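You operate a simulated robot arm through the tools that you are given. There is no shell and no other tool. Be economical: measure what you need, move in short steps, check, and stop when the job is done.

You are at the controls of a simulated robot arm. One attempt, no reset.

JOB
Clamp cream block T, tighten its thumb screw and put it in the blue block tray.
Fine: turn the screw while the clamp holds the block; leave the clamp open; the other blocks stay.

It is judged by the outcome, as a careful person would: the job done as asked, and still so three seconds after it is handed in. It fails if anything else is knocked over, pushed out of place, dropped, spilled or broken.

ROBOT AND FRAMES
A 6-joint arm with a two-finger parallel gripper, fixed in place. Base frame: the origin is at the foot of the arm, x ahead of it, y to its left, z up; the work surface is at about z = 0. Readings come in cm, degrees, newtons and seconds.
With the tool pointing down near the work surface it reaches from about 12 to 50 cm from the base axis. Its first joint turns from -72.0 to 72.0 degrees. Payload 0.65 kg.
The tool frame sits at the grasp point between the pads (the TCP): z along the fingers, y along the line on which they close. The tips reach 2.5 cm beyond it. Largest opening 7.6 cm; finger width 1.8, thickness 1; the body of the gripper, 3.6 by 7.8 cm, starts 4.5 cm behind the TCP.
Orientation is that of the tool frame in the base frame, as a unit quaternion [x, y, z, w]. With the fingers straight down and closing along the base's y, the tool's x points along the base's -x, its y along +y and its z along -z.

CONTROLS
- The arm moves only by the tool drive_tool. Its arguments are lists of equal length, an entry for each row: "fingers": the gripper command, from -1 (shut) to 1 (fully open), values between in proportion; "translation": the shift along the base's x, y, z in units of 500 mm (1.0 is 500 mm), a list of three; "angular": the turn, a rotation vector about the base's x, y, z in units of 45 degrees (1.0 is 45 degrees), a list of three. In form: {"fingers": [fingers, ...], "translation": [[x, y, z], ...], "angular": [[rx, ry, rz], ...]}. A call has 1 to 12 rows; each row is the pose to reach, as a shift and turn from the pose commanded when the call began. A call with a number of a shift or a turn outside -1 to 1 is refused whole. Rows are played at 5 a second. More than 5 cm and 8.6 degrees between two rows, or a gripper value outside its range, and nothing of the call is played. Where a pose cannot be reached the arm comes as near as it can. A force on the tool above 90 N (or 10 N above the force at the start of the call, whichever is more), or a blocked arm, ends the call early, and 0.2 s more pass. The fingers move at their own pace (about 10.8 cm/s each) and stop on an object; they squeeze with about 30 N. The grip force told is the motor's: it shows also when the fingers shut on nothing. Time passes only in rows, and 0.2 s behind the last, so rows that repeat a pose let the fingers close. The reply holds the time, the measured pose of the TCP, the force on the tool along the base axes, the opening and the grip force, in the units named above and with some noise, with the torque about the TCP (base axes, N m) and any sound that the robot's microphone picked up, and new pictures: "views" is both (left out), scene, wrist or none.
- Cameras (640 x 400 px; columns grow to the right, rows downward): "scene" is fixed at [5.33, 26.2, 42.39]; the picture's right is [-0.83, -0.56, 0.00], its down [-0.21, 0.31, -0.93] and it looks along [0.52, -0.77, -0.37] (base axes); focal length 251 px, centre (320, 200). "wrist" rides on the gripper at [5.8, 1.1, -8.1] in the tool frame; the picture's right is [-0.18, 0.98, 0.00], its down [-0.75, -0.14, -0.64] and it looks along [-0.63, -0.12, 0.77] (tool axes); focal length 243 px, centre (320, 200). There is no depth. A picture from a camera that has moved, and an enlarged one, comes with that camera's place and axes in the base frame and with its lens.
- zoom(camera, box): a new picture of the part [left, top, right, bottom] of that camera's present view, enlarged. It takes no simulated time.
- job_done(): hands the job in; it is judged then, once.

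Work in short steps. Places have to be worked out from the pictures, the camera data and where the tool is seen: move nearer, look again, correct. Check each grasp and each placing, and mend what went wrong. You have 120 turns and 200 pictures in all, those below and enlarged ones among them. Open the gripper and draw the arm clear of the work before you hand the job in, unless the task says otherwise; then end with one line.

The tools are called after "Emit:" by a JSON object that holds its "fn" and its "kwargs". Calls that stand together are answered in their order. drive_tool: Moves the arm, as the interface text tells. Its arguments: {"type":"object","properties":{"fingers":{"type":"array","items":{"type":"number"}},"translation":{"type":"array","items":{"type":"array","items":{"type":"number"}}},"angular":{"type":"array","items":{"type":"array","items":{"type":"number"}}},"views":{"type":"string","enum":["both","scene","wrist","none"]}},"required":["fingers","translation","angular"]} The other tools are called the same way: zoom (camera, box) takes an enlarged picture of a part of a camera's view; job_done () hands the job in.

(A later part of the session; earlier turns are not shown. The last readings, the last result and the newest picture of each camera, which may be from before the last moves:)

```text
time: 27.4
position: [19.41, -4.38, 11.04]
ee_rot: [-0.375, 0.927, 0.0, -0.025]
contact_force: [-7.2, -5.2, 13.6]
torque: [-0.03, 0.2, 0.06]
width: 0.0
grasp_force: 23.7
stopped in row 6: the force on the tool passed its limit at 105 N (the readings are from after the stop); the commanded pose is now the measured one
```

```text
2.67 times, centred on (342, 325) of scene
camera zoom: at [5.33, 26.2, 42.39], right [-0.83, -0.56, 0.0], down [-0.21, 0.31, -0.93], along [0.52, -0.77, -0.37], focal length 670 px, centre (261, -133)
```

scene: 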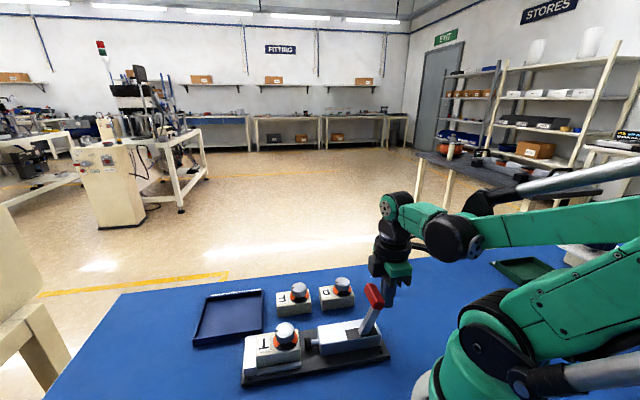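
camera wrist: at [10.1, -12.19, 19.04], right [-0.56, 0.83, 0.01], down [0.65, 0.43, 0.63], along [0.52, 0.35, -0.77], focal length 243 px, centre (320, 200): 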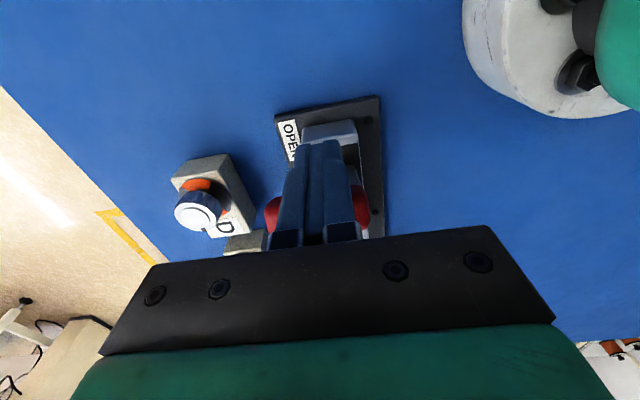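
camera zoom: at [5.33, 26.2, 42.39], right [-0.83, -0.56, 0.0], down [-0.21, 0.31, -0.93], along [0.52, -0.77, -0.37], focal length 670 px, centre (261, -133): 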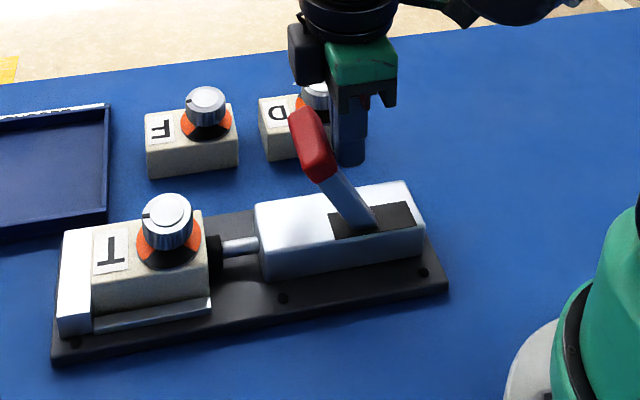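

The lever is against its closed stop and the plunger holds T. I'll back off, rise clear, correct the small tilt the pushing caused, and go above T's knob.

Emit:
{"fn": "drive_tool", "kwargs": {"fingers": [-1, -1, -1, -1, -1], "translation": [[-0.02, -0.02, 0.01], [-0.02, -0.02, 0.08], [-0.02, -0.02, 0.16], [0.0, 0.0, 0.18], [0.0, 0.0, 0.18]], "angular": [[0, 0, 0], [0, 0, 0], [0.024, -0.059, 0.008], [0.024, -0.059, 0.008], [0.024, -0.059, 0.008]]}}

Emit:
{"fn": "zoom", "kwargs": {"camera": "scene", "box": [222, 280, 402, 400]}}

```text
time: 28.6
position: [19.46, -4.3, 20.01]
ee_rot: [-0.378, 0.926, 0.001, 0.003]
contact_force: [-0.6, -0.3, 0.2]
torque: [0.01, -0.01, -0.02]
width: 0.0
grasp_force: 23.7
camera wrist: at [14.52, -7.74, 28.11], right [-0.56, 0.83, 0.0], down [0.63, 0.42, 0.65], along [0.54, 0.36, -0.76], focal length 243 px, centre (320, 200)
```

scene: 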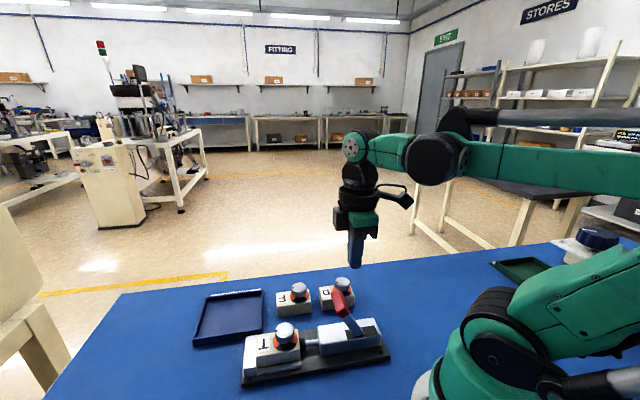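
wrist: 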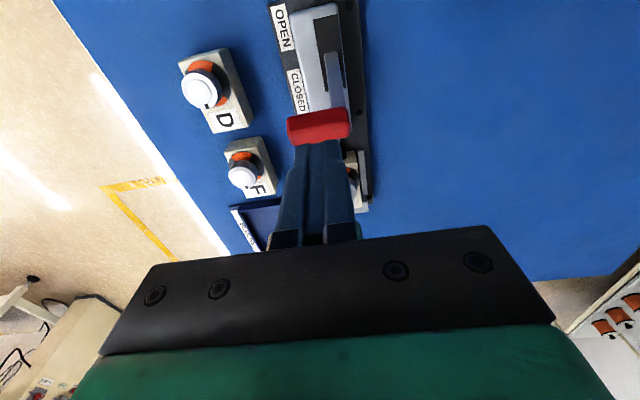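

```text
3.33 times, centred on (312, 340) of scene
camera zoom: at [5.33, 26.2, 42.39], right [-0.83, -0.56, 0.0], down [-0.21, 0.31, -0.93], along [0.52, -0.77, -0.37], focal length 838 px, centre (347, -267)
```

zoom: 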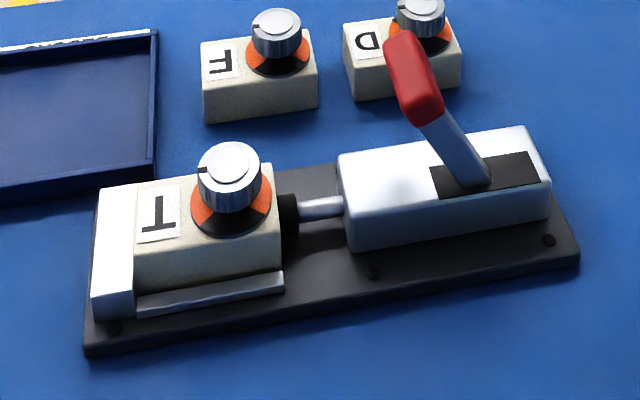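

T is clamped against the jaw. The knob axis should be near (27.5, 4.1) with its top at z ≈ 6.4. I'll go above it with open fingers and check.

Emit:
{"fn": "drive_tool", "kwargs": {"fingers": [-1, 1, 1, 1, 1], "translation": [[0.06, 0.06, 0], [0.12, 0.12, 0], [0.161, 0.168, -0.05], [0.161, 0.168, -0.14], [0.161, 0.168, -0.14]], "angular": [[0, 0, 0], [0, 0, 0], [0, 0, 0], [0, 0, 0], [0, 0, 0]], "views": "wrist"}}

Emit:
{"fn": "zoom", "kwargs": {"camera": "wrist", "box": [220, 0, 420, 160]}}

Emit:
{"fn": "zoom", "kwargs": {"camera": "scene", "box": [222, 280, 402, 400]}}

```text
time: 29.8
position: [27.58, 4.1, 12.99]
ee_rot: [-0.378, 0.926, 0.0, 0.003]
contact_force: [-0.6, 0.0, 0.4]
torque: [-0.03, 0.03, 0.02]
width: 7.58
grasp_force: 0.1
camera wrist: at [22.63, 0.71, 21.09], right [-0.56, 0.83, 0.0], down [0.63, 0.42, 0.65], along [0.54, 0.36, -0.76], focal length 243 px, centre (320, 200)
```

wrist: 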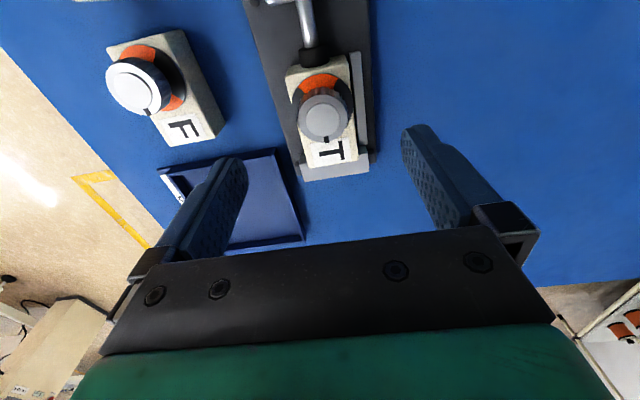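

```text
2.50 times, centred on (320, 80) of wrist
camera zoom: at [22.63, 0.71, 21.09], right [-0.56, 0.83, 0.0], down [0.63, 0.42, 0.65], along [0.54, 0.36, -0.76], focal length 606 px, centre (320, 500)
```

zoom: 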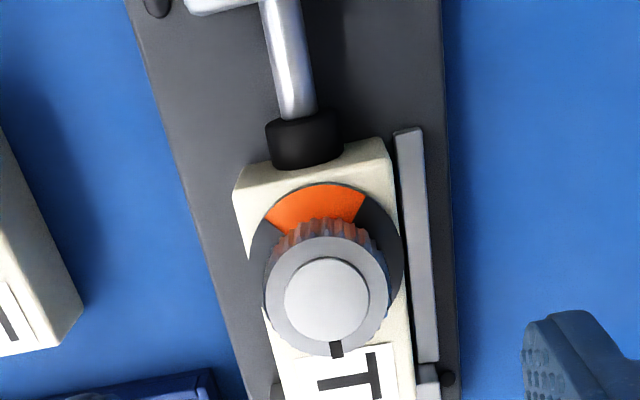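

```text
3.33 times, centred on (312, 340) of scene
camera zoom: at [5.33, 26.2, 42.39], right [-0.83, -0.56, 0.0], down [-0.21, 0.31, -0.93], along [0.52, -0.77, -0.37], focal length 838 px, centre (347, -267)
```

zoom: 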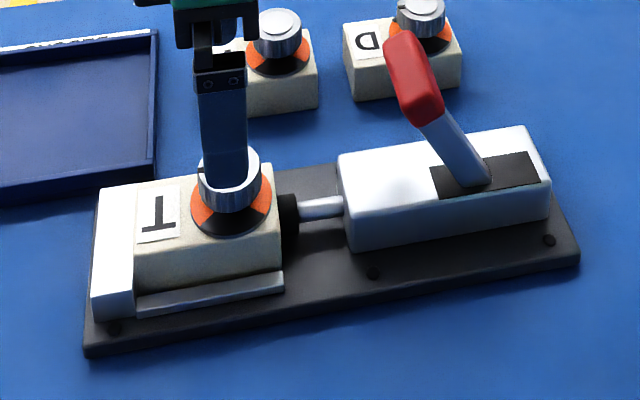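

The knob axis is within 0.2 cm of the TCP. I'll correct that, lower until the tips are just above the block top, and close on the knob.

Emit:
{"fn": "drive_tool", "kwargs": {"fingers": [1, 1, 1, -1, -1, -1], "translation": [[-0.004, 0.001, -0.06], [-0.004, 0.001, -0.125], [-0.004, 0.001, -0.125], [-0.004, 0.001, -0.125], [-0.004, 0.001, -0.125], [-0.004, 0.001, -0.125]], "angular": [[0, 0, 0], [0, 0, 0], [0, 0, 0], [0, 0, 0], [0, 0, 0], [0, 0, 0]]}}

Emit:
{"fn": "zoom", "kwargs": {"camera": "scene", "box": [222, 280, 402, 400]}}

```text
time: 31.2
position: [27.28, 4.01, 6.8]
ee_rot: [-0.378, 0.926, -0.001, 0.003]
contact_force: [6.8, -6.3, -10.9]
torque: [-0.25, -0.24, -0.04]
width: 3.09
grasp_force: 30.2
camera wrist: at [22.4, 0.78, 14.85], right [-0.56, 0.83, 0.0], down [0.63, 0.43, 0.65], along [0.54, 0.36, -0.76], focal length 243 px, centre (320, 200)
```

scene: 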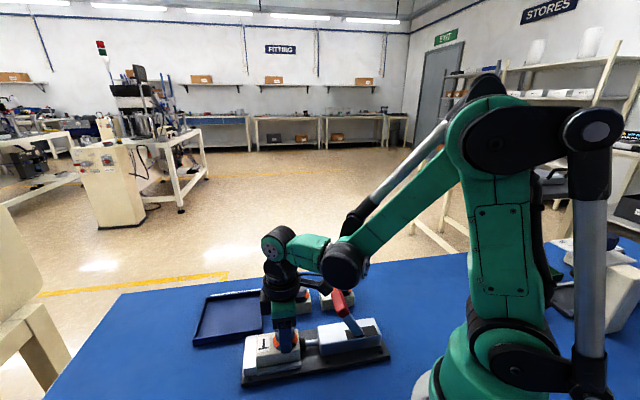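
wrist: 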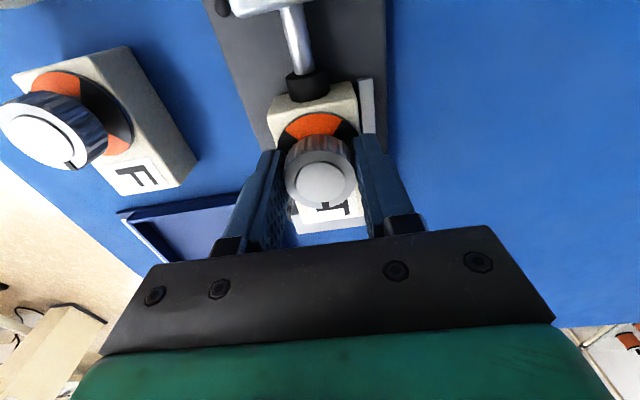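

```text
3.33 times, centred on (312, 340) of scene
camera zoom: at [5.33, 26.2, 42.38], right [-0.83, -0.56, 0.0], down [-0.21, 0.31, -0.93], along [0.52, -0.77, -0.37], focal length 838 px, centre (347, -267)
```

zoom: 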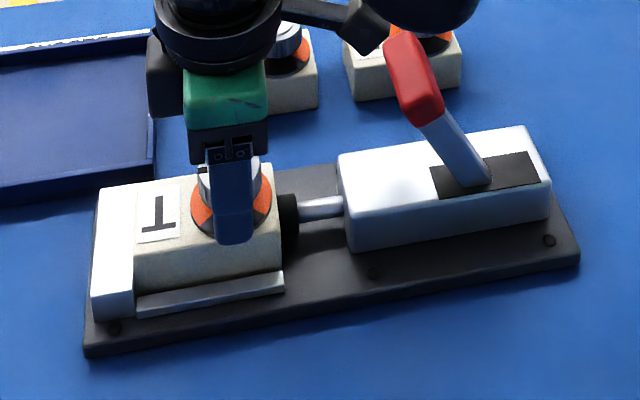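

The knob is gripped. Now I'll turn clockwise seen from above (negative about z), 6° per row, watching torque and sound.

Emit:
{"fn": "drive_tool", "kwargs": {"fingers": [-1, -1, -1, -1, -1, -1], "translation": [[0.0014, -0.0014, 0], [0.0014, -0.0014, 0], [0.0014, -0.0014, 0], [0.0014, -0.0014, 0], [0.0014, -0.0014, 0], [0.0014, -0.0014, 0]], "angular": [[0, 0, -0.133], [0, 0, -0.267], [0, 0, -0.4], [0, 0, -0.533], [0, 0, -0.667], [0, 0, -0.667]]}}

Emit:
{"fn": "zoom", "kwargs": {"camera": "scene", "box": [222, 280, 402, 400]}}

```text
time: 32.6
position: [27.36, 4.03, 6.74]
ee_rot: [-0.124, 0.992, 0.001, 0.002]
contact_force: [1.2, 24.3, 5.9]
torque: [0.57, 0.0, 0.02]
width: 3.11
grasp_force: 30.1
camera wrist: at [21.42, 3.64, 14.85], right [-0.07, 1.0, 0.0], down [0.76, 0.05, 0.65], along [0.65, 0.04, -0.76], focal length 243 px, centre (320, 200)
```

scene: 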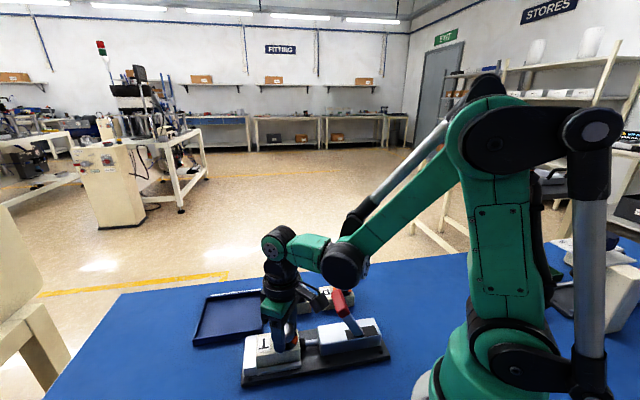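
wrist: 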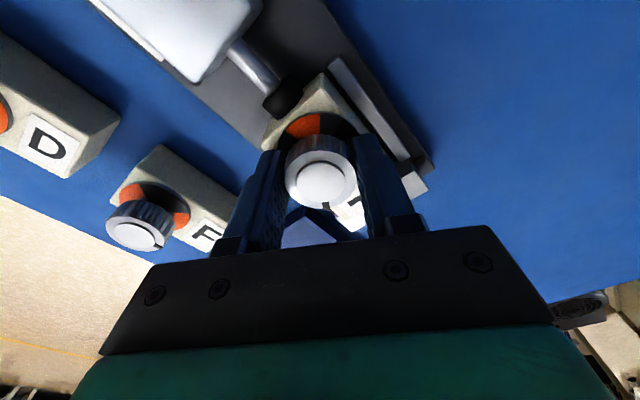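

```text
3.33 times, centred on (312, 340) of scene
camera zoom: at [5.33, 26.2, 42.39], right [-0.83, -0.56, 0.0], down [-0.21, 0.31, -0.93], along [0.52, -0.77, -0.37], focal length 838 px, centre (347, -267)
```

zoom: 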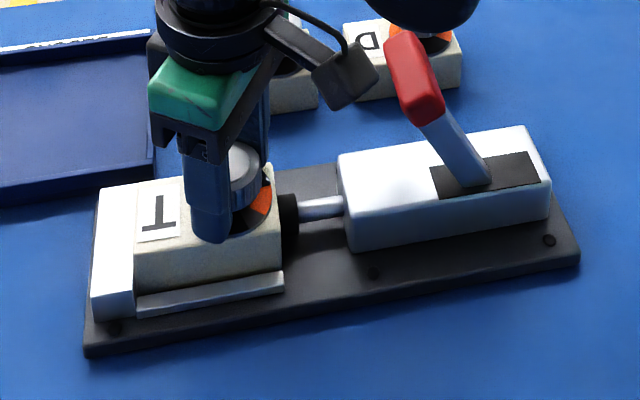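

Yaw went through 30° with hardly any torque, and the knob appears to turn with the fingers. I'll relieve the 24 N side load by shifting 1 mm in +y and keep turning.

Emit:
{"fn": "drive_tool", "kwargs": {"fingers": [-1, -1, -1, -1, -1, -1, -1, -1], "translation": [[0, 0.002, 0], [0, 0.002, 0], [0, 0.002, 0], [0, 0.002, 0], [0, 0.002, 0], [0, 0.002, 0], [0, 0.002, 0], [0, 0.002, 0]], "angular": [[0, 0, -0.133], [0, 0, -0.267], [0, 0, -0.4], [0, 0, -0.533], [0, 0, -0.667], [0, 0, -0.8], [0, 0, -0.933], [0, 0, -0.933]]}}

Emit:
{"fn": "zoom", "kwargs": {"camera": "wrist", "box": [220, 60, 420, 260]}}

Emit:
{"fn": "zoom", "kwargs": {"camera": "scene", "box": [222, 280, 402, 400]}}

```text
time: 34.4
position: [27.25, 3.99, 6.87]
ee_rot: [0.239, 0.971, -0.001, 0.003]
contact_force: [4.6, 12.1, -2.7]
torque: [0.24, -0.02, 0.0]
width: 3.09
grasp_force: 29.8
camera wrist: at [22.71, 7.79, 14.86], right [0.62, 0.78, 0.0], down [0.6, -0.47, 0.65], along [0.51, -0.4, -0.76], focal length 243 px, centre (320, 200)
```

scene: 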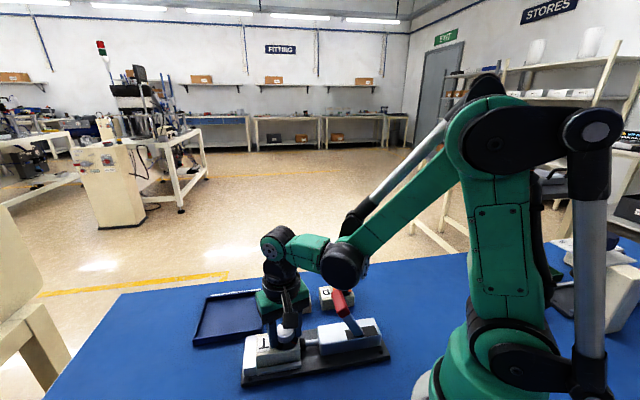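
wrist: 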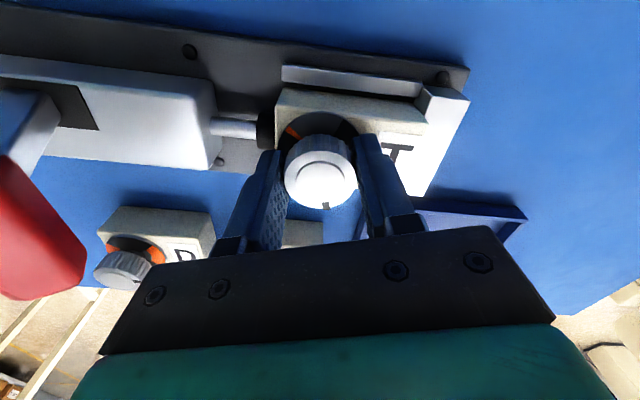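

```text
2.00 times, centred on (320, 160) of wrist
camera zoom: at [22.71, 7.79, 14.86], right [0.62, 0.78, 0.0], down [0.6, -0.47, 0.65], along [0.51, -0.4, -0.76], focal length 485 px, centre (320, 280)
```

zoom: 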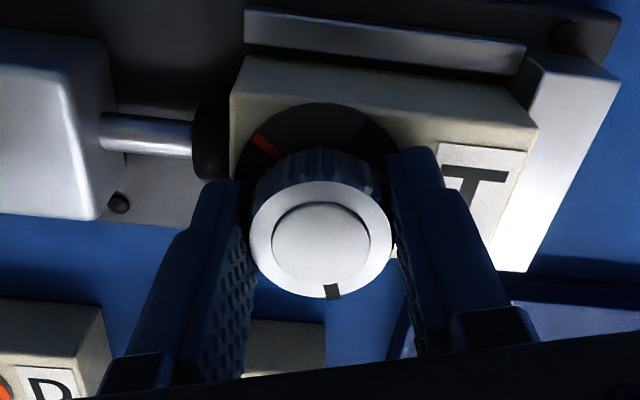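

```text
3.33 times, centred on (312, 340) of scene
camera zoom: at [5.33, 26.2, 42.39], right [-0.83, -0.56, 0.0], down [-0.21, 0.31, -0.93], along [0.52, -0.77, -0.37], focal length 838 px, centre (347, -267)
```

zoom: 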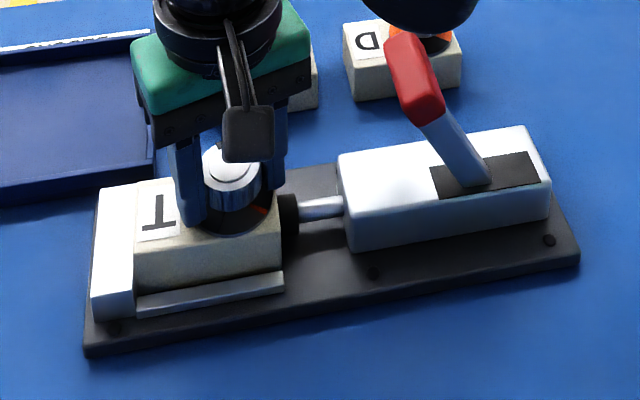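

The knob has turned 72° with the fingers, and the orange on the ring is almost covered, so about 18° remains. I'll continue slowly, watching torque and sound.

Emit:
{"fn": "drive_tool", "kwargs": {"fingers": [-1, -1, -1, -1, -1], "translation": [[0, 0.001, 0], [0, 0.001, 0], [0, 0.001, 0], [0, 0.001, 0], [0, 0.001, 0]], "angular": [[0, 0, -0.1], [0, 0, -0.2], [0, 0, -0.3], [0, 0, -0.4], [0, 0, -0.4]], "views": "wrist"}}

Emit:
{"fn": "zoom", "kwargs": {"camera": "wrist", "box": [220, 60, 420, 260]}}

Emit:
{"fn": "zoom", "kwargs": {"camera": "scene", "box": [240, 310, 330, 380]}}

```text
time: 35.6
position: [27.33, 4.11, 6.77]
ee_rot: [0.388, 0.922, -0.003, 0.001]
contact_force: [8.7, -4.2, -0.3]
torque: [-0.25, -0.24, 0.01]
width: 3.09
grasp_force: 30.0
camera wrist: at [24.08, 9.11, 14.88], right [0.83, 0.56, 0.0], down [0.42, -0.63, 0.65], along [0.36, -0.54, -0.76], focal length 243 px, centre (320, 200)
```

wrist: 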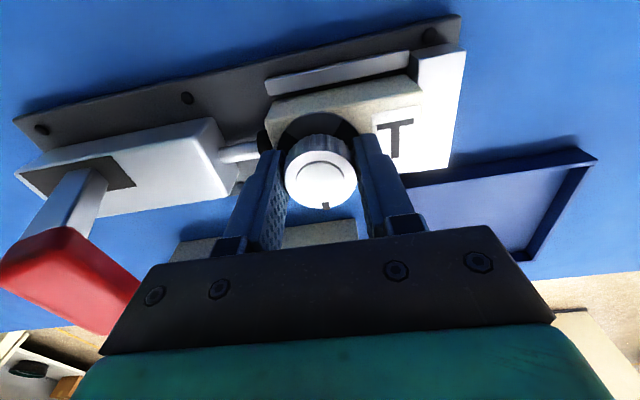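

```text
2.00 times, centred on (320, 160) of wrist
camera zoom: at [24.08, 9.11, 14.88], right [0.83, 0.56, 0.0], down [0.42, -0.63, 0.65], along [0.36, -0.54, -0.76], focal length 485 px, centre (320, 280)
```

zoom: 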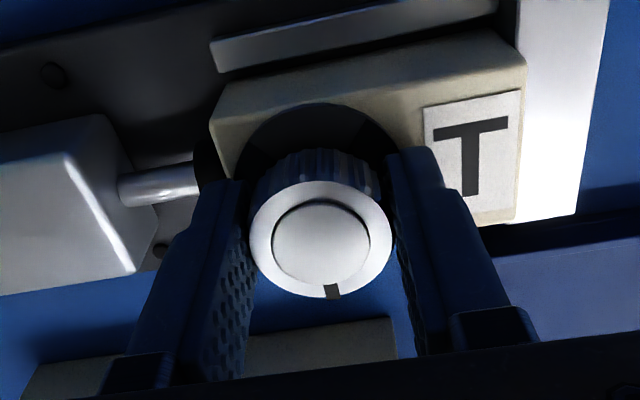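

```text
5.71 times, centred on (285, 345) of scene
camera zoom: at [5.33, 26.2, 42.38], right [-0.83, -0.56, 0.0], down [-0.21, 0.31, -0.93], along [0.52, -0.77, -0.37], focal length 1436 px, centre (520, -629)
```

zoom: 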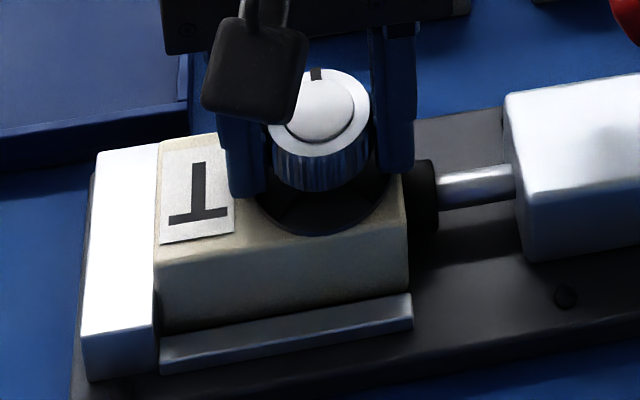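

No orange is visible after 90°. There has been no stop or click yet, so I'll add a few degrees to feel whether it has seated.

Emit:
{"fn": "drive_tool", "kwargs": {"fingers": [-1, -1, -1, -1], "translation": [[0, 0, 0], [0, 0, 0], [0, 0, 0], [0, 0, 0]], "angular": [[0, 0, -0.05], [0, 0, -0.1], [0, 0, -0.14], [0, 0, -0.14]], "views": "none"}}

Emit:
{"fn": "zoom", "kwargs": {"camera": "scene", "box": [240, 310, 330, 380]}}

Emit:
{"fn": "zoom", "kwargs": {"camera": "wrist", "box": [250, 90, 390, 220]}}

```text
time: 36.6
position: [27.37, 4.15, 6.69]
ee_rot: [0.438, 0.899, 0.001, 0.0]
contact_force: [-0.1, 12.2, 9.7]
torque: [0.37, 0.16, 0.02]
width: 3.09
grasp_force: 29.8
```

```text
5.71 times, centred on (285, 345) of scene
camera zoom: at [5.32, 26.2, 42.39], right [-0.83, -0.56, 0.0], down [-0.21, 0.31, -0.93], along [0.52, -0.77, -0.37], focal length 1436 px, centre (520, -629)
```

zoom: 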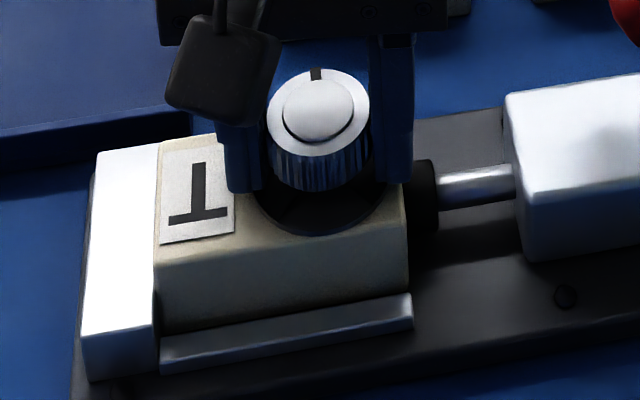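

```text
3.08 times, centred on (320, 155) of wrist
camera zoom: at [24.62, 9.47, 14.87], right [0.89, 0.46, 0.0], down [0.35, -0.68, 0.64], along [0.3, -0.57, -0.76], focal length 746 px, centre (320, 338)
```

zoom: 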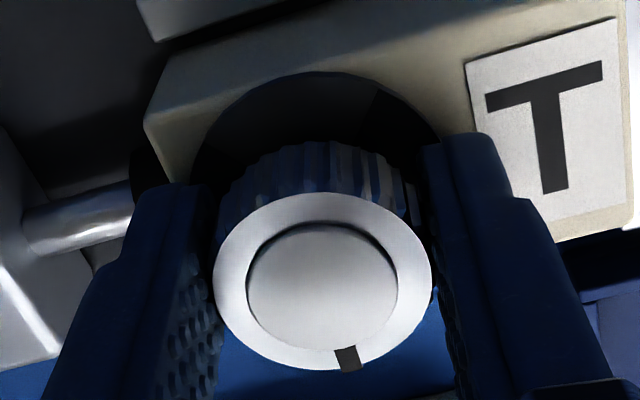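

The pointer stayed put in the scene while the fingers slipped a few degrees round it, so the screw has reached its stop after 90° with no orange showing. I'll release and rise to inspect it.

Emit:
{"fn": "drive_tool", "kwargs": {"fingers": [0, 1, 1, 1, 1, 1], "translation": [[0, 0, 0], [0, 0, 0], [0, 0, 0.03], [0, 0, 0.09], [0, 0, 0.16], [0, 0, 0.16]], "angular": [[0, 0, 0], [0, 0, 0], [0, 0, 0], [0, 0, 0.1], [0, 0, 0.2], [0, 0, 0.2]], "views": "wrist"}}

Emit:
{"fn": "zoom", "kwargs": {"camera": "scene", "box": [222, 280, 402, 400]}}

```text
time: 38.0
position: [27.37, 4.24, 14.97]
ee_rot: [0.364, 0.931, -0.002, 0.002]
contact_force: [0.5, -0.2, 0.3]
torque: [-0.01, 0.01, 0.0]
width: 7.59
grasp_force: 0.1
camera wrist: at [23.79, 9.06, 22.87], right [0.8, 0.6, 0.0], down [0.46, -0.61, 0.65], along [0.39, -0.52, -0.76], focal length 243 px, centre (320, 200)
```

wrist: 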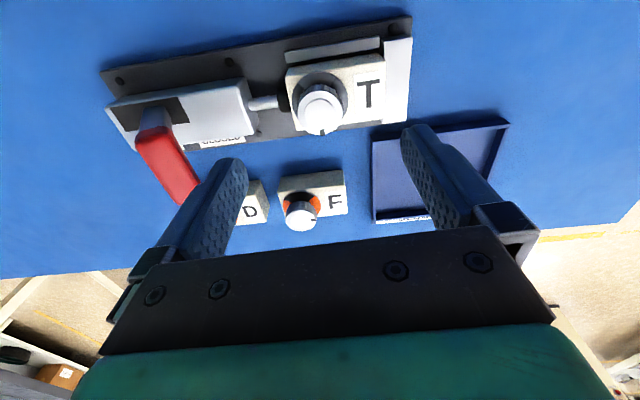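

```text
3.33 times, centred on (312, 340) of scene
camera zoom: at [5.33, 26.2, 42.39], right [-0.83, -0.56, 0.0], down [-0.21, 0.31, -0.93], along [0.52, -0.77, -0.37], focal length 838 px, centre (347, -267)
```

zoom: 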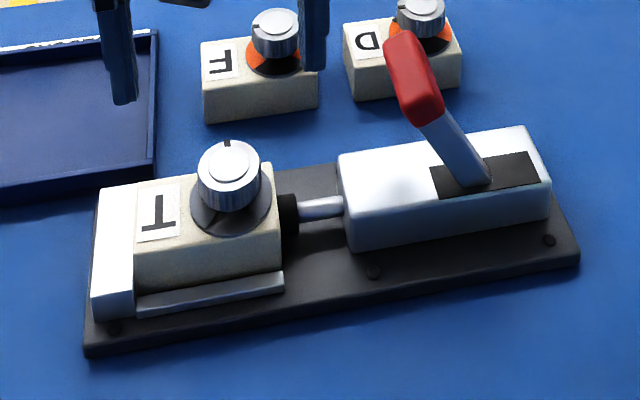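

The ring is fully dark and the pointer has turned 90°, so the screw is tight. Next I'll open the clamp: fingers shut, yaw back to 44.5°, moving above the gap in front of the lever.

Emit:
{"fn": "drive_tool", "kwargs": {"fingers": [-1, -1, -1, -1, -1, -1], "translation": [[0, 0, 0.06], [-0.02, -0.03, 0.08], [-0.04, -0.06, 0.08], [-0.06, -0.08, 0.08], [-0.08, -0.1, 0.08], [-0.088, -0.11, 0.08]], "angular": [[0, 0, 0.16], [0, 0, 0.33], [0, 0, 0.5], [0, 0, 0.67], [0, 0, 0.84], [0, 0, 1.0]], "views": "none"}}

Emit:
{"fn": "drive_tool", "kwargs": {"fingers": [-1, -1, -1, -1, -1, -1, -1], "translation": [[0, 0, 0], [0, 0, 0], [0, 0, 0], [0, 0, 0], [0, 0, 0], [0, 0, 0], [0, 0, 0]], "angular": [[0, 0, 0.16], [0, 0, 0.32], [0, 0, 0.48], [0, 0, 0.64], [0, 0, 0.8], [0, 0, 0.938], [0, 0, 0.938]]}}

Emit:
{"fn": "zoom", "kwargs": {"camera": "scene", "box": [222, 250, 462, 400]}}

```text
time: 39.4
position: [22.89, -1.37, 18.77]
ee_rot: [-0.02, 1.0, 0.0, 0.002]
contact_force: [1.1, -0.5, 0.1]
torque: [0.01, 0.02, -0.03]
width: 0.01
grasp_force: 23.6
```

```text
time: 41.0
position: [23.03, -1.31, 18.74]
ee_rot: [-0.377, 0.926, 0.0, 0.003]
contact_force: [0.1, 0.3, -0.4]
torque: [-0.01, 0.06, -0.02]
width: 0.0
grasp_force: 23.6
camera wrist: at [18.02, -4.7, 26.84], right [-0.56, 0.83, 0.0], down [0.63, 0.42, 0.65], along [0.54, 0.36, -0.76], focal length 243 px, centre (320, 200)
```

scene: 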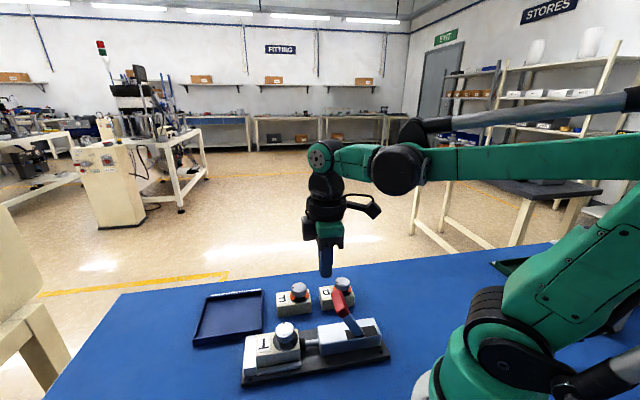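
wrist: 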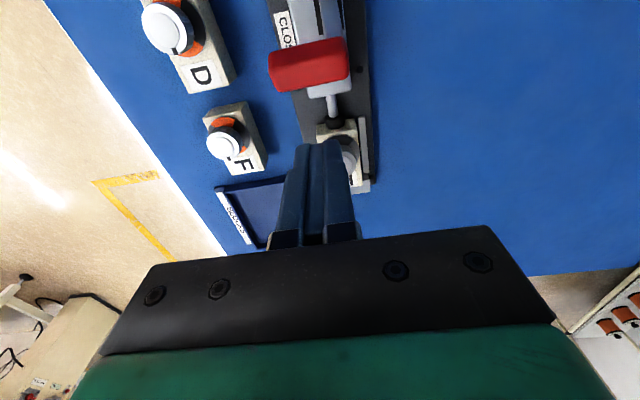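

```text
2.67 times, centred on (342, 325) of scene
camera zoom: at [5.33, 26.2, 42.39], right [-0.83, -0.56, 0.0], down [-0.21, 0.31, -0.93], along [0.52, -0.77, -0.37], focal length 670 px, centre (261, -133)
```

zoom: 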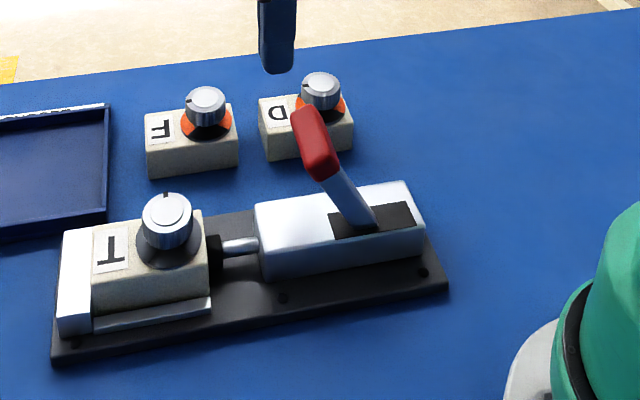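

The crossbar's front edge is at about u = 14.0 and the closed fingers' rear face is at 14.6. I'll lower in front of the bar.

Emit:
{"fn": "drive_tool", "kwargs": {"fingers": [-1, -1, -1, -1], "translation": [[0.003, 0.003, -0.05], [0.003, 0.003, -0.1], [0.003, 0.003, -0.15], [0.003, 0.003, -0.15]], "angular": [[0, 0, 0], [0, 0, 0], [0, 0, 0], [0, 0, 0]], "views": "none"}}

Emit:
{"fn": "zoom", "kwargs": {"camera": "scene", "box": [222, 250, 462, 400]}}

```text
time: 42.0
position: [23.1, -1.05, 11.37]
ee_rot: [-0.377, 0.926, 0.0, 0.002]
contact_force: [0.2, 0.4, 0.0]
torque: [-0.02, 0.02, 0.03]
width: 0.02
grasp_force: 23.7
```

```text
2.67 times, centred on (342, 325) of scene
camera zoom: at [5.33, 26.2, 42.39], right [-0.83, -0.56, 0.0], down [-0.21, 0.31, -0.93], along [0.52, -0.77, -0.37], focal length 670 px, centre (261, -133)
```

zoom: 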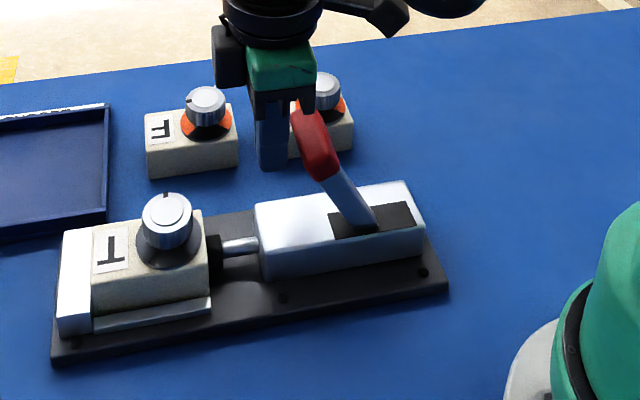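

The tips are just ahead of the bar. I'll push back along a rising arc in small steps.

Emit:
{"fn": "drive_tool", "kwargs": {"fingers": [-1, -1, -1, -1, -1, -1, -1, -1, -1, -1], "translation": [[-0.004, -0.004, 0], [-0.008, -0.008, 0], [-0.011, -0.011, 0.002], [-0.014, -0.014, 0.005], [-0.017, -0.017, 0.008], [-0.02, -0.02, 0.011], [-0.023, -0.023, 0.0135], [-0.026, -0.026, 0.016], [-0.029, -0.029, 0.018], [-0.032, -0.032, 0.02]], "angular": [[0, 0, 0], [0, 0, 0], [0, 0, 0], [0, 0, 0], [0, 0, 0], [0, 0, 0], [0, 0, 0], [0, 0, 0], [0, 0, 0], [0, 0, 0]], "views": "none"}}

Emit:
{"fn": "zoom", "kwargs": {"camera": "scene", "box": [222, 250, 462, 400]}}

```text
time: 44.2
position: [21.46, -2.83, 12.2]
ee_rot: [-0.377, 0.926, 0.0, 0.003]
contact_force: [0.8, 1.3, -1.2]
torque: [-0.02, 0.02, 0.02]
width: 0.02
grasp_force: 23.6
```

```text
2.67 times, centred on (342, 325) of scene
camera zoom: at [5.33, 26.2, 42.39], right [-0.83, -0.56, 0.0], down [-0.21, 0.31, -0.93], along [0.52, -0.77, -0.37], focal length 670 px, centre (261, -133)
```

zoom: 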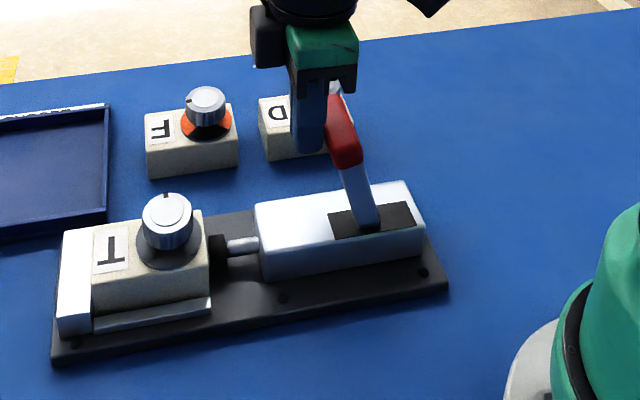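

The lever is coming back freely. Continuing over the top.

Emit:
{"fn": "drive_tool", "kwargs": {"fingers": [-1, -1, -1, -1, -1, -1, -1, -1, -1, -1], "translation": [[-0.004, -0.004, 0.002], [-0.008, -0.008, 0.004], [-0.012, -0.012, 0.005], [-0.016, -0.016, 0.006], [-0.02, -0.02, 0.006], [-0.024, -0.024, 0.006], [-0.028, -0.028, 0.005], [-0.032, -0.032, 0.004], [-0.036, -0.036, 0.002], [-0.04, -0.04, 0]], "angular": [[0, 0, 0], [0, 0, 0], [0, 0, 0], [0, 0, 0], [0, 0, 0], [0, 0, 0], [0, 0, 0], [0, 0, 0], [0, 0, 0], [0, 0, 0]], "views": "none"}}

Emit:
{"fn": "zoom", "kwargs": {"camera": "scene", "box": [222, 250, 462, 400]}}

```text
time: 46.4
position: [19.47, -4.81, 12.19]
ee_rot: [-0.378, 0.926, -0.001, 0.002]
contact_force: [1.1, 0.4, 0.5]
torque: [0.02, -0.01, -0.02]
width: 0.0
grasp_force: 23.3
```

```text
2.67 times, centred on (342, 325) of scene
camera zoom: at [5.33, 26.2, 42.39], right [-0.83, -0.56, 0.0], down [-0.21, 0.31, -0.93], along [0.52, -0.77, -0.37], focal length 670 px, centre (261, -133)
```

zoom: 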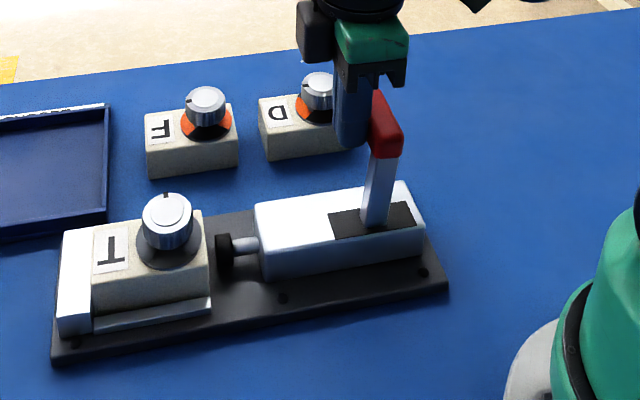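

Past upright and the plunger is retracting. I'll continue back and down to the original open position.

Emit:
{"fn": "drive_tool", "kwargs": {"fingers": [-1, -1, -1, -1, -1, -1, -1, -1, -1, -1], "translation": [[-0.004, -0.004, -0.001], [-0.008, -0.008, -0.002], [-0.012, -0.012, -0.003], [-0.016, -0.016, -0.005], [-0.019, -0.019, -0.007], [-0.022, -0.022, -0.009], [-0.025, -0.025, -0.011], [-0.028, -0.028, -0.013], [-0.031, -0.031, -0.016], [-0.031, -0.031, -0.016]], "angular": [[0, 0, 0], [0, 0, 0], [0, 0, 0], [0, 0, 0], [0, 0, 0], [0, 0, 0], [0, 0, 0], [0, 0, 0], [0, 0, 0], [0, 0, 0]], "views": "none"}}

Emit:
{"fn": "zoom", "kwargs": {"camera": "scene", "box": [222, 250, 462, 400]}}

```text
time: 48.6
position: [17.82, -6.39, 11.56]
ee_rot: [-0.377, 0.926, 0.0, 0.003]
contact_force: [-0.2, 0.1, -0.1]
torque: [-0.01, -0.02, -0.02]
width: 0.0
grasp_force: 23.4
```

```text
2.67 times, centred on (342, 325) of scene
camera zoom: at [5.33, 26.2, 42.39], right [-0.83, -0.56, 0.0], down [-0.21, 0.31, -0.93], along [0.52, -0.77, -0.37], focal length 670 px, centre (261, -133)
```

zoom: 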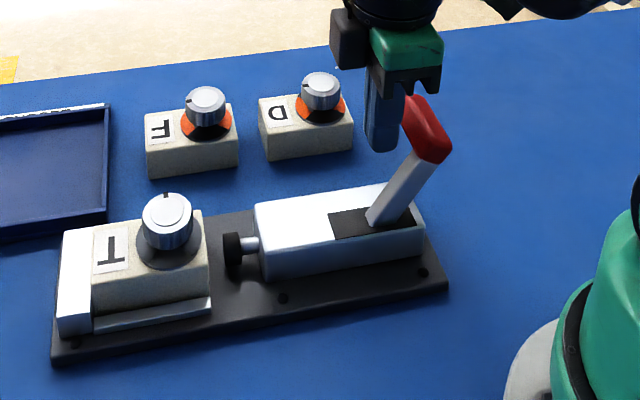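

The lever is back at its original open position with the plunger withdrawn. I'll rise and return above T with open fingers.

Emit:
{"fn": "drive_tool", "kwargs": {"fingers": [-1, -1, -1, 1, 1, 1, 1, 1], "translation": [[0.01, 0.01, 0.06], [0.03, 0.03, 0.13], [0.09, 0.09, 0.13], [0.15, 0.15, 0.13], [0.212, 0.212, 0.12], [0.212, 0.228, 0.05], [0.212, 0.228, 0.03], [0.212, 0.228, 0.03]], "angular": [[0, 0, 0], [0, 0, 0], [0, 0, 0], [0, 0, 0], [0, 0, 0], [0, 0, 0], [0, 0, 0], [0, 0, 0]], "views": "wrist"}}

Emit:
{"fn": "zoom", "kwargs": {"camera": "scene", "box": [222, 250, 462, 400]}}

```text
time: 50.4
position: [28.56, 4.96, 13.1]
ee_rot: [-0.377, 0.926, 0.0, 0.002]
contact_force: [-0.9, 0.1, 0.2]
torque: [-0.05, 0.01, 0.04]
width: 7.6
grasp_force: 0.0
camera wrist: at [23.63, 1.77, 21.06], right [-0.56, 0.83, 0.0], down [0.63, 0.42, 0.65], along [0.54, 0.36, -0.76], focal length 243 px, centre (320, 200)
```

wrist: 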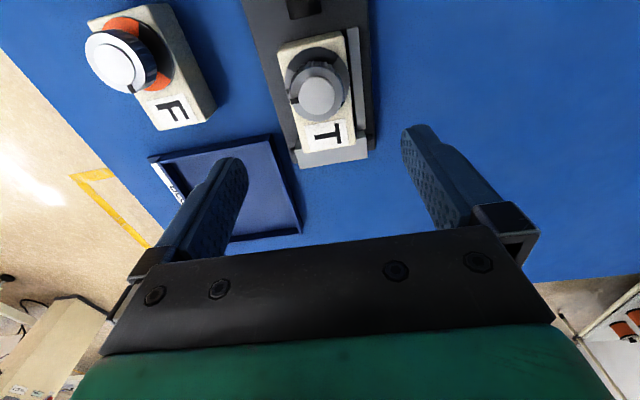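

```text
2.67 times, centred on (342, 325) of scene
camera zoom: at [5.33, 26.2, 42.39], right [-0.83, -0.56, 0.0], down [-0.21, 0.31, -0.93], along [0.52, -0.77, -0.37], focal length 670 px, centre (261, -133)
```

zoom: 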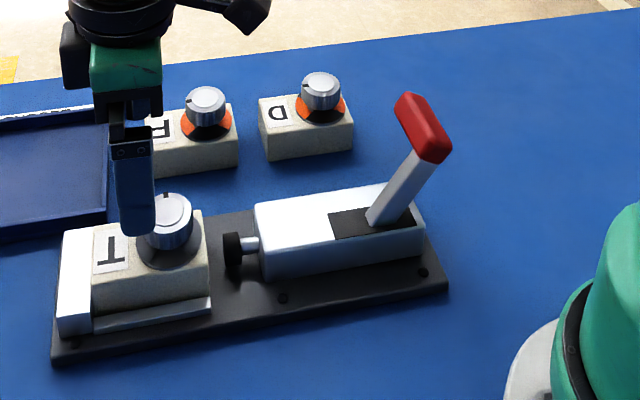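

Aligned as before. I'll lower to z ≈ 5.05, close on the block, and lift gently.

Emit:
{"fn": "drive_tool", "kwargs": {"fingers": [1, 1, 1, -1, -1, -1, -1, -1, -1], "translation": [[-0.002, 0.001, -0.08], [-0.002, 0.001, -0.161], [-0.002, 0.001, -0.161], [-0.002, 0.001, -0.161], [-0.002, 0.001, -0.161], [-0.002, 0.001, -0.161], [-0.004, -0.001, -0.15], [-0.004, -0.001, -0.08], [-0.004, -0.001, 0.0]], "angular": [[0, 0, 0], [0, 0, 0], [0, 0, 0], [0, 0, 0], [0, 0, 0], [0, 0, 0], [0, 0, 0], [0, 0, 0], [0, 0, 0]]}}

Emit:
{"fn": "zoom", "kwargs": {"camera": "scene", "box": [182, 250, 422, 400]}}

```text
time: 52.4
position: [28.44, 5.04, 12.94]
ee_rot: [-0.377, 0.926, 0.0, 0.003]
contact_force: [0.3, 0.0, -1.3]
torque: [0.0, -0.04, -0.01]
width: 4.17
grasp_force: 30.7
camera wrist: at [23.39, 1.68, 21.06], right [-0.56, 0.83, 0.0], down [0.63, 0.42, 0.65], along [0.54, 0.36, -0.76], focal length 243 px, centre (320, 200)
```

scene: 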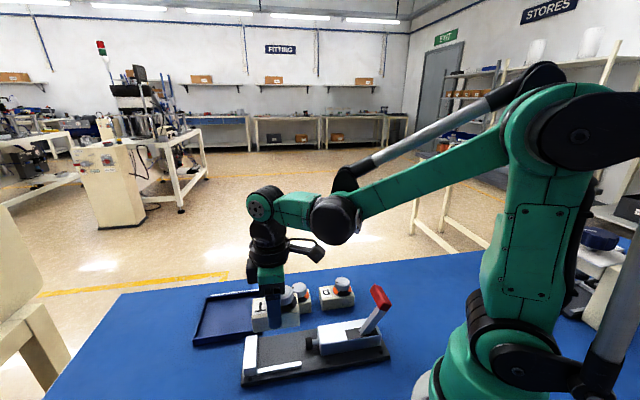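
wrist: 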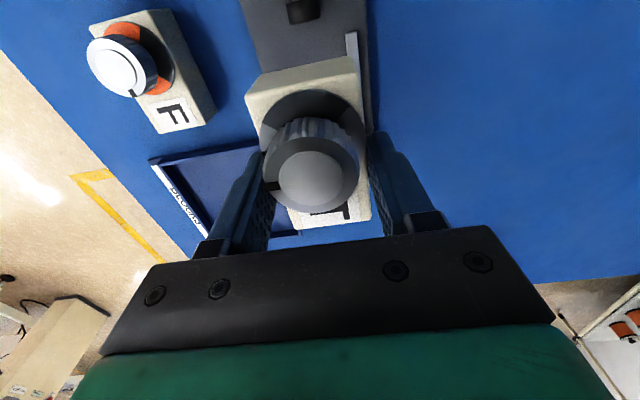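

```text
2.67 times, centred on (302, 325) of scene
camera zoom: at [5.33, 26.2, 42.38], right [-0.83, -0.56, 0.0], down [-0.21, 0.31, -0.93], along [0.52, -0.77, -0.37], focal length 670 px, centre (368, -133)
```

zoom: 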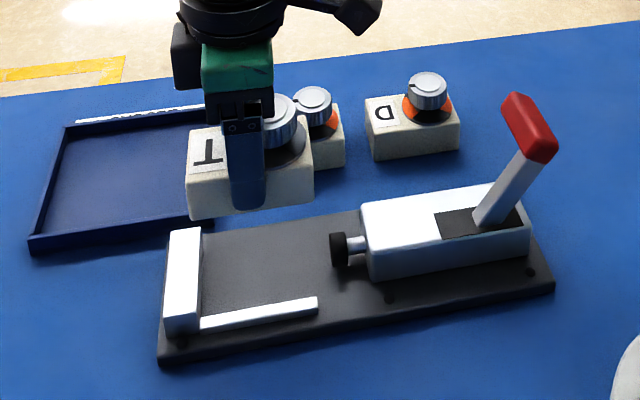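

T is held again (4.17), and the clamp is left open. I'll carry it over towards the blue tray and measure the tray from above.

Emit:
{"fn": "drive_tool", "kwargs": {"fingers": [-1, -1, -1, -1, -1], "translation": [[0.05, -0.015, 0.05], [0.12, -0.04, 0.06], [0.19, -0.06, 0.06], [0.248, -0.075, 0.06], [0.248, -0.075, 0.06]], "angular": [[0, 0, 0], [0, 0, 0], [0, 0, 0], [0, 0, 0], [0, 0, 0]]}}

Emit:
{"fn": "zoom", "kwargs": {"camera": "scene", "box": [162, 250, 402, 400]}}

```text
time: 53.6
position: [40.82, 1.32, 16.09]
ee_rot: [-0.377, 0.926, 0.001, 0.002]
contact_force: [0.6, 0.2, -2.6]
torque: [0.01, 0.04, 0.0]
width: 4.17
grasp_force: 30.0
camera wrist: at [35.82, -2.08, 24.08], right [-0.56, 0.83, 0.0], down [0.63, 0.42, 0.65], along [0.54, 0.36, -0.76], focal length 243 px, centre (320, 200)
```

scene: 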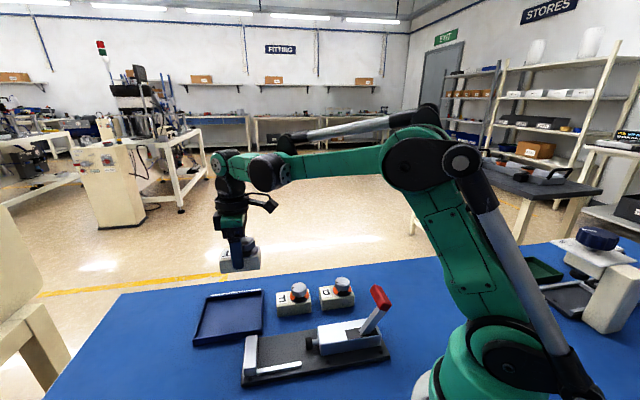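
wrist: 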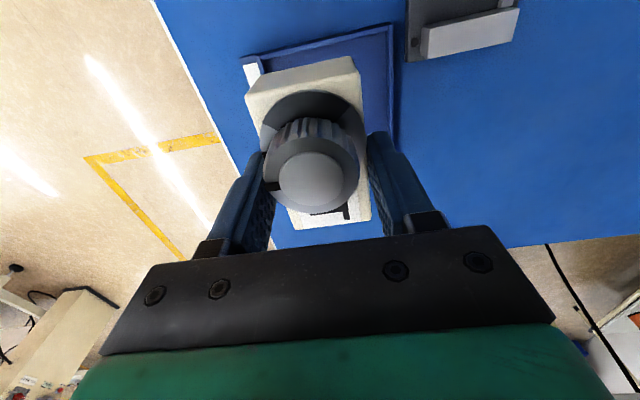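

```text
2.67 times, centred on (282, 325) of scene
camera zoom: at [5.33, 26.2, 42.39], right [-0.83, -0.56, 0.0], down [-0.21, 0.31, -0.93], along [0.52, -0.77, -0.37], focal length 670 px, centre (421, -133)
```

zoom: 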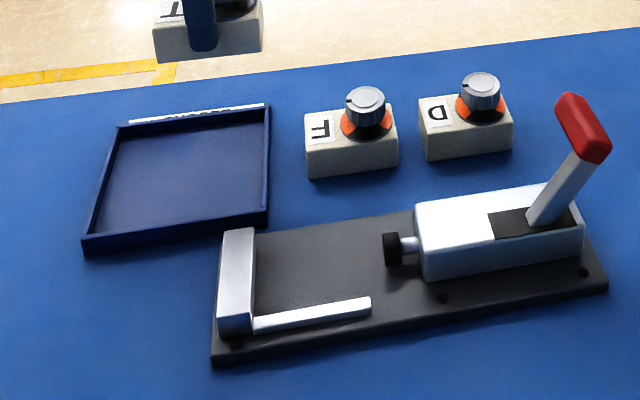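

The tray spans u ≈ 27–39 and n ≈ 21.6–33, with its centre near (42.8, 3.5). I'll centre over it and lower to just above the tray floor.

Emit:
{"fn": "drive_tool", "kwargs": {"fingers": [-1, -1, -1, -1, -1], "translation": [[0.04, 0.044, -0.03], [0.04, 0.044, -0.1], [0.04, 0.044, -0.17], [0.04, 0.044, -0.21], [0.04, 0.044, -0.21]], "angular": [[0, 0, 0], [0, 0, 0], [0, 0, 0], [0, 0, 0], [0, 0, 0]]}}

Emit:
{"fn": "zoom", "kwargs": {"camera": "scene", "box": [162, 250, 402, 400]}}

```text
time: 54.8
position: [42.66, 3.52, 5.61]
ee_rot: [-0.378, 0.926, 0.001, 0.004]
contact_force: [0.0, 0.6, -2.3]
torque: [-0.01, 0.01, -0.01]
width: 4.15
grasp_force: 29.7
camera wrist: at [37.71, 0.16, 13.59], right [-0.56, 0.83, 0.0], down [0.63, 0.42, 0.65], along [0.54, 0.36, -0.76], focal length 243 px, centre (320, 200)
```

scene: 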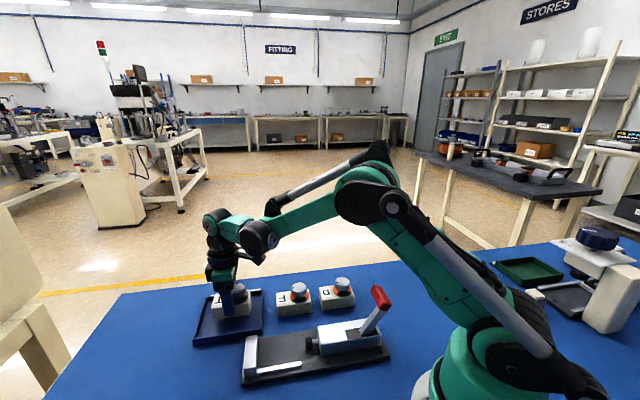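
wrist: 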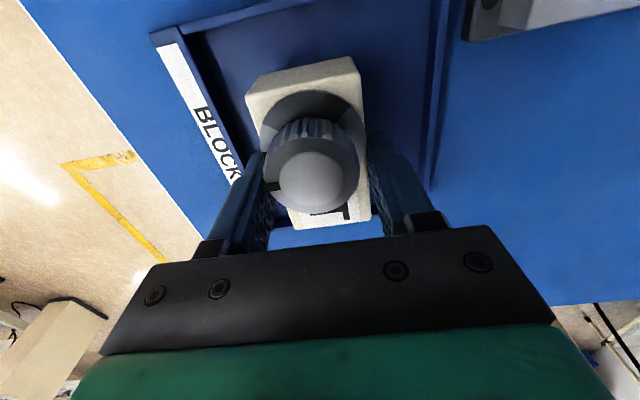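

```text
2.67 times, centred on (282, 325) of scene
camera zoom: at [5.33, 26.2, 42.38], right [-0.83, -0.56, 0.0], down [-0.21, 0.31, -0.93], along [0.52, -0.77, -0.37], focal length 670 px, centre (421, -133)
```

zoom: 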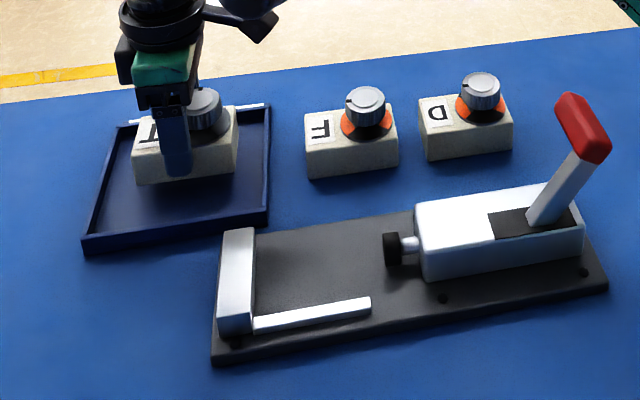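

The block is inside the tray, slightly towards one side. I'll shift 0.5 cm to centre it and lower to contact.

Emit:
{"fn": "drive_tool", "kwargs": {"fingers": [-1, -1, -1, -1, -1], "translation": [[-0.007, 0.007, 0], [-0.007, 0.007, -0.012], [-0.007, 0.007, -0.018], [-0.007, 0.007, -0.022], [-0.007, 0.007, -0.022]], "angular": [[0, 0, 0], [0, 0, 0], [0, 0, 0], [0, 0, 0], [0, 0, 0]], "views": "none"}}

```text
time: 56.0
position: [42.36, 3.83, 4.52]
ee_rot: [-0.377, 0.926, 0.0, 0.003]
contact_force: [-1.0, 0.4, 9.3]
torque: [0.17, -0.04, 0.07]
width: 4.15
grasp_force: 29.5
```

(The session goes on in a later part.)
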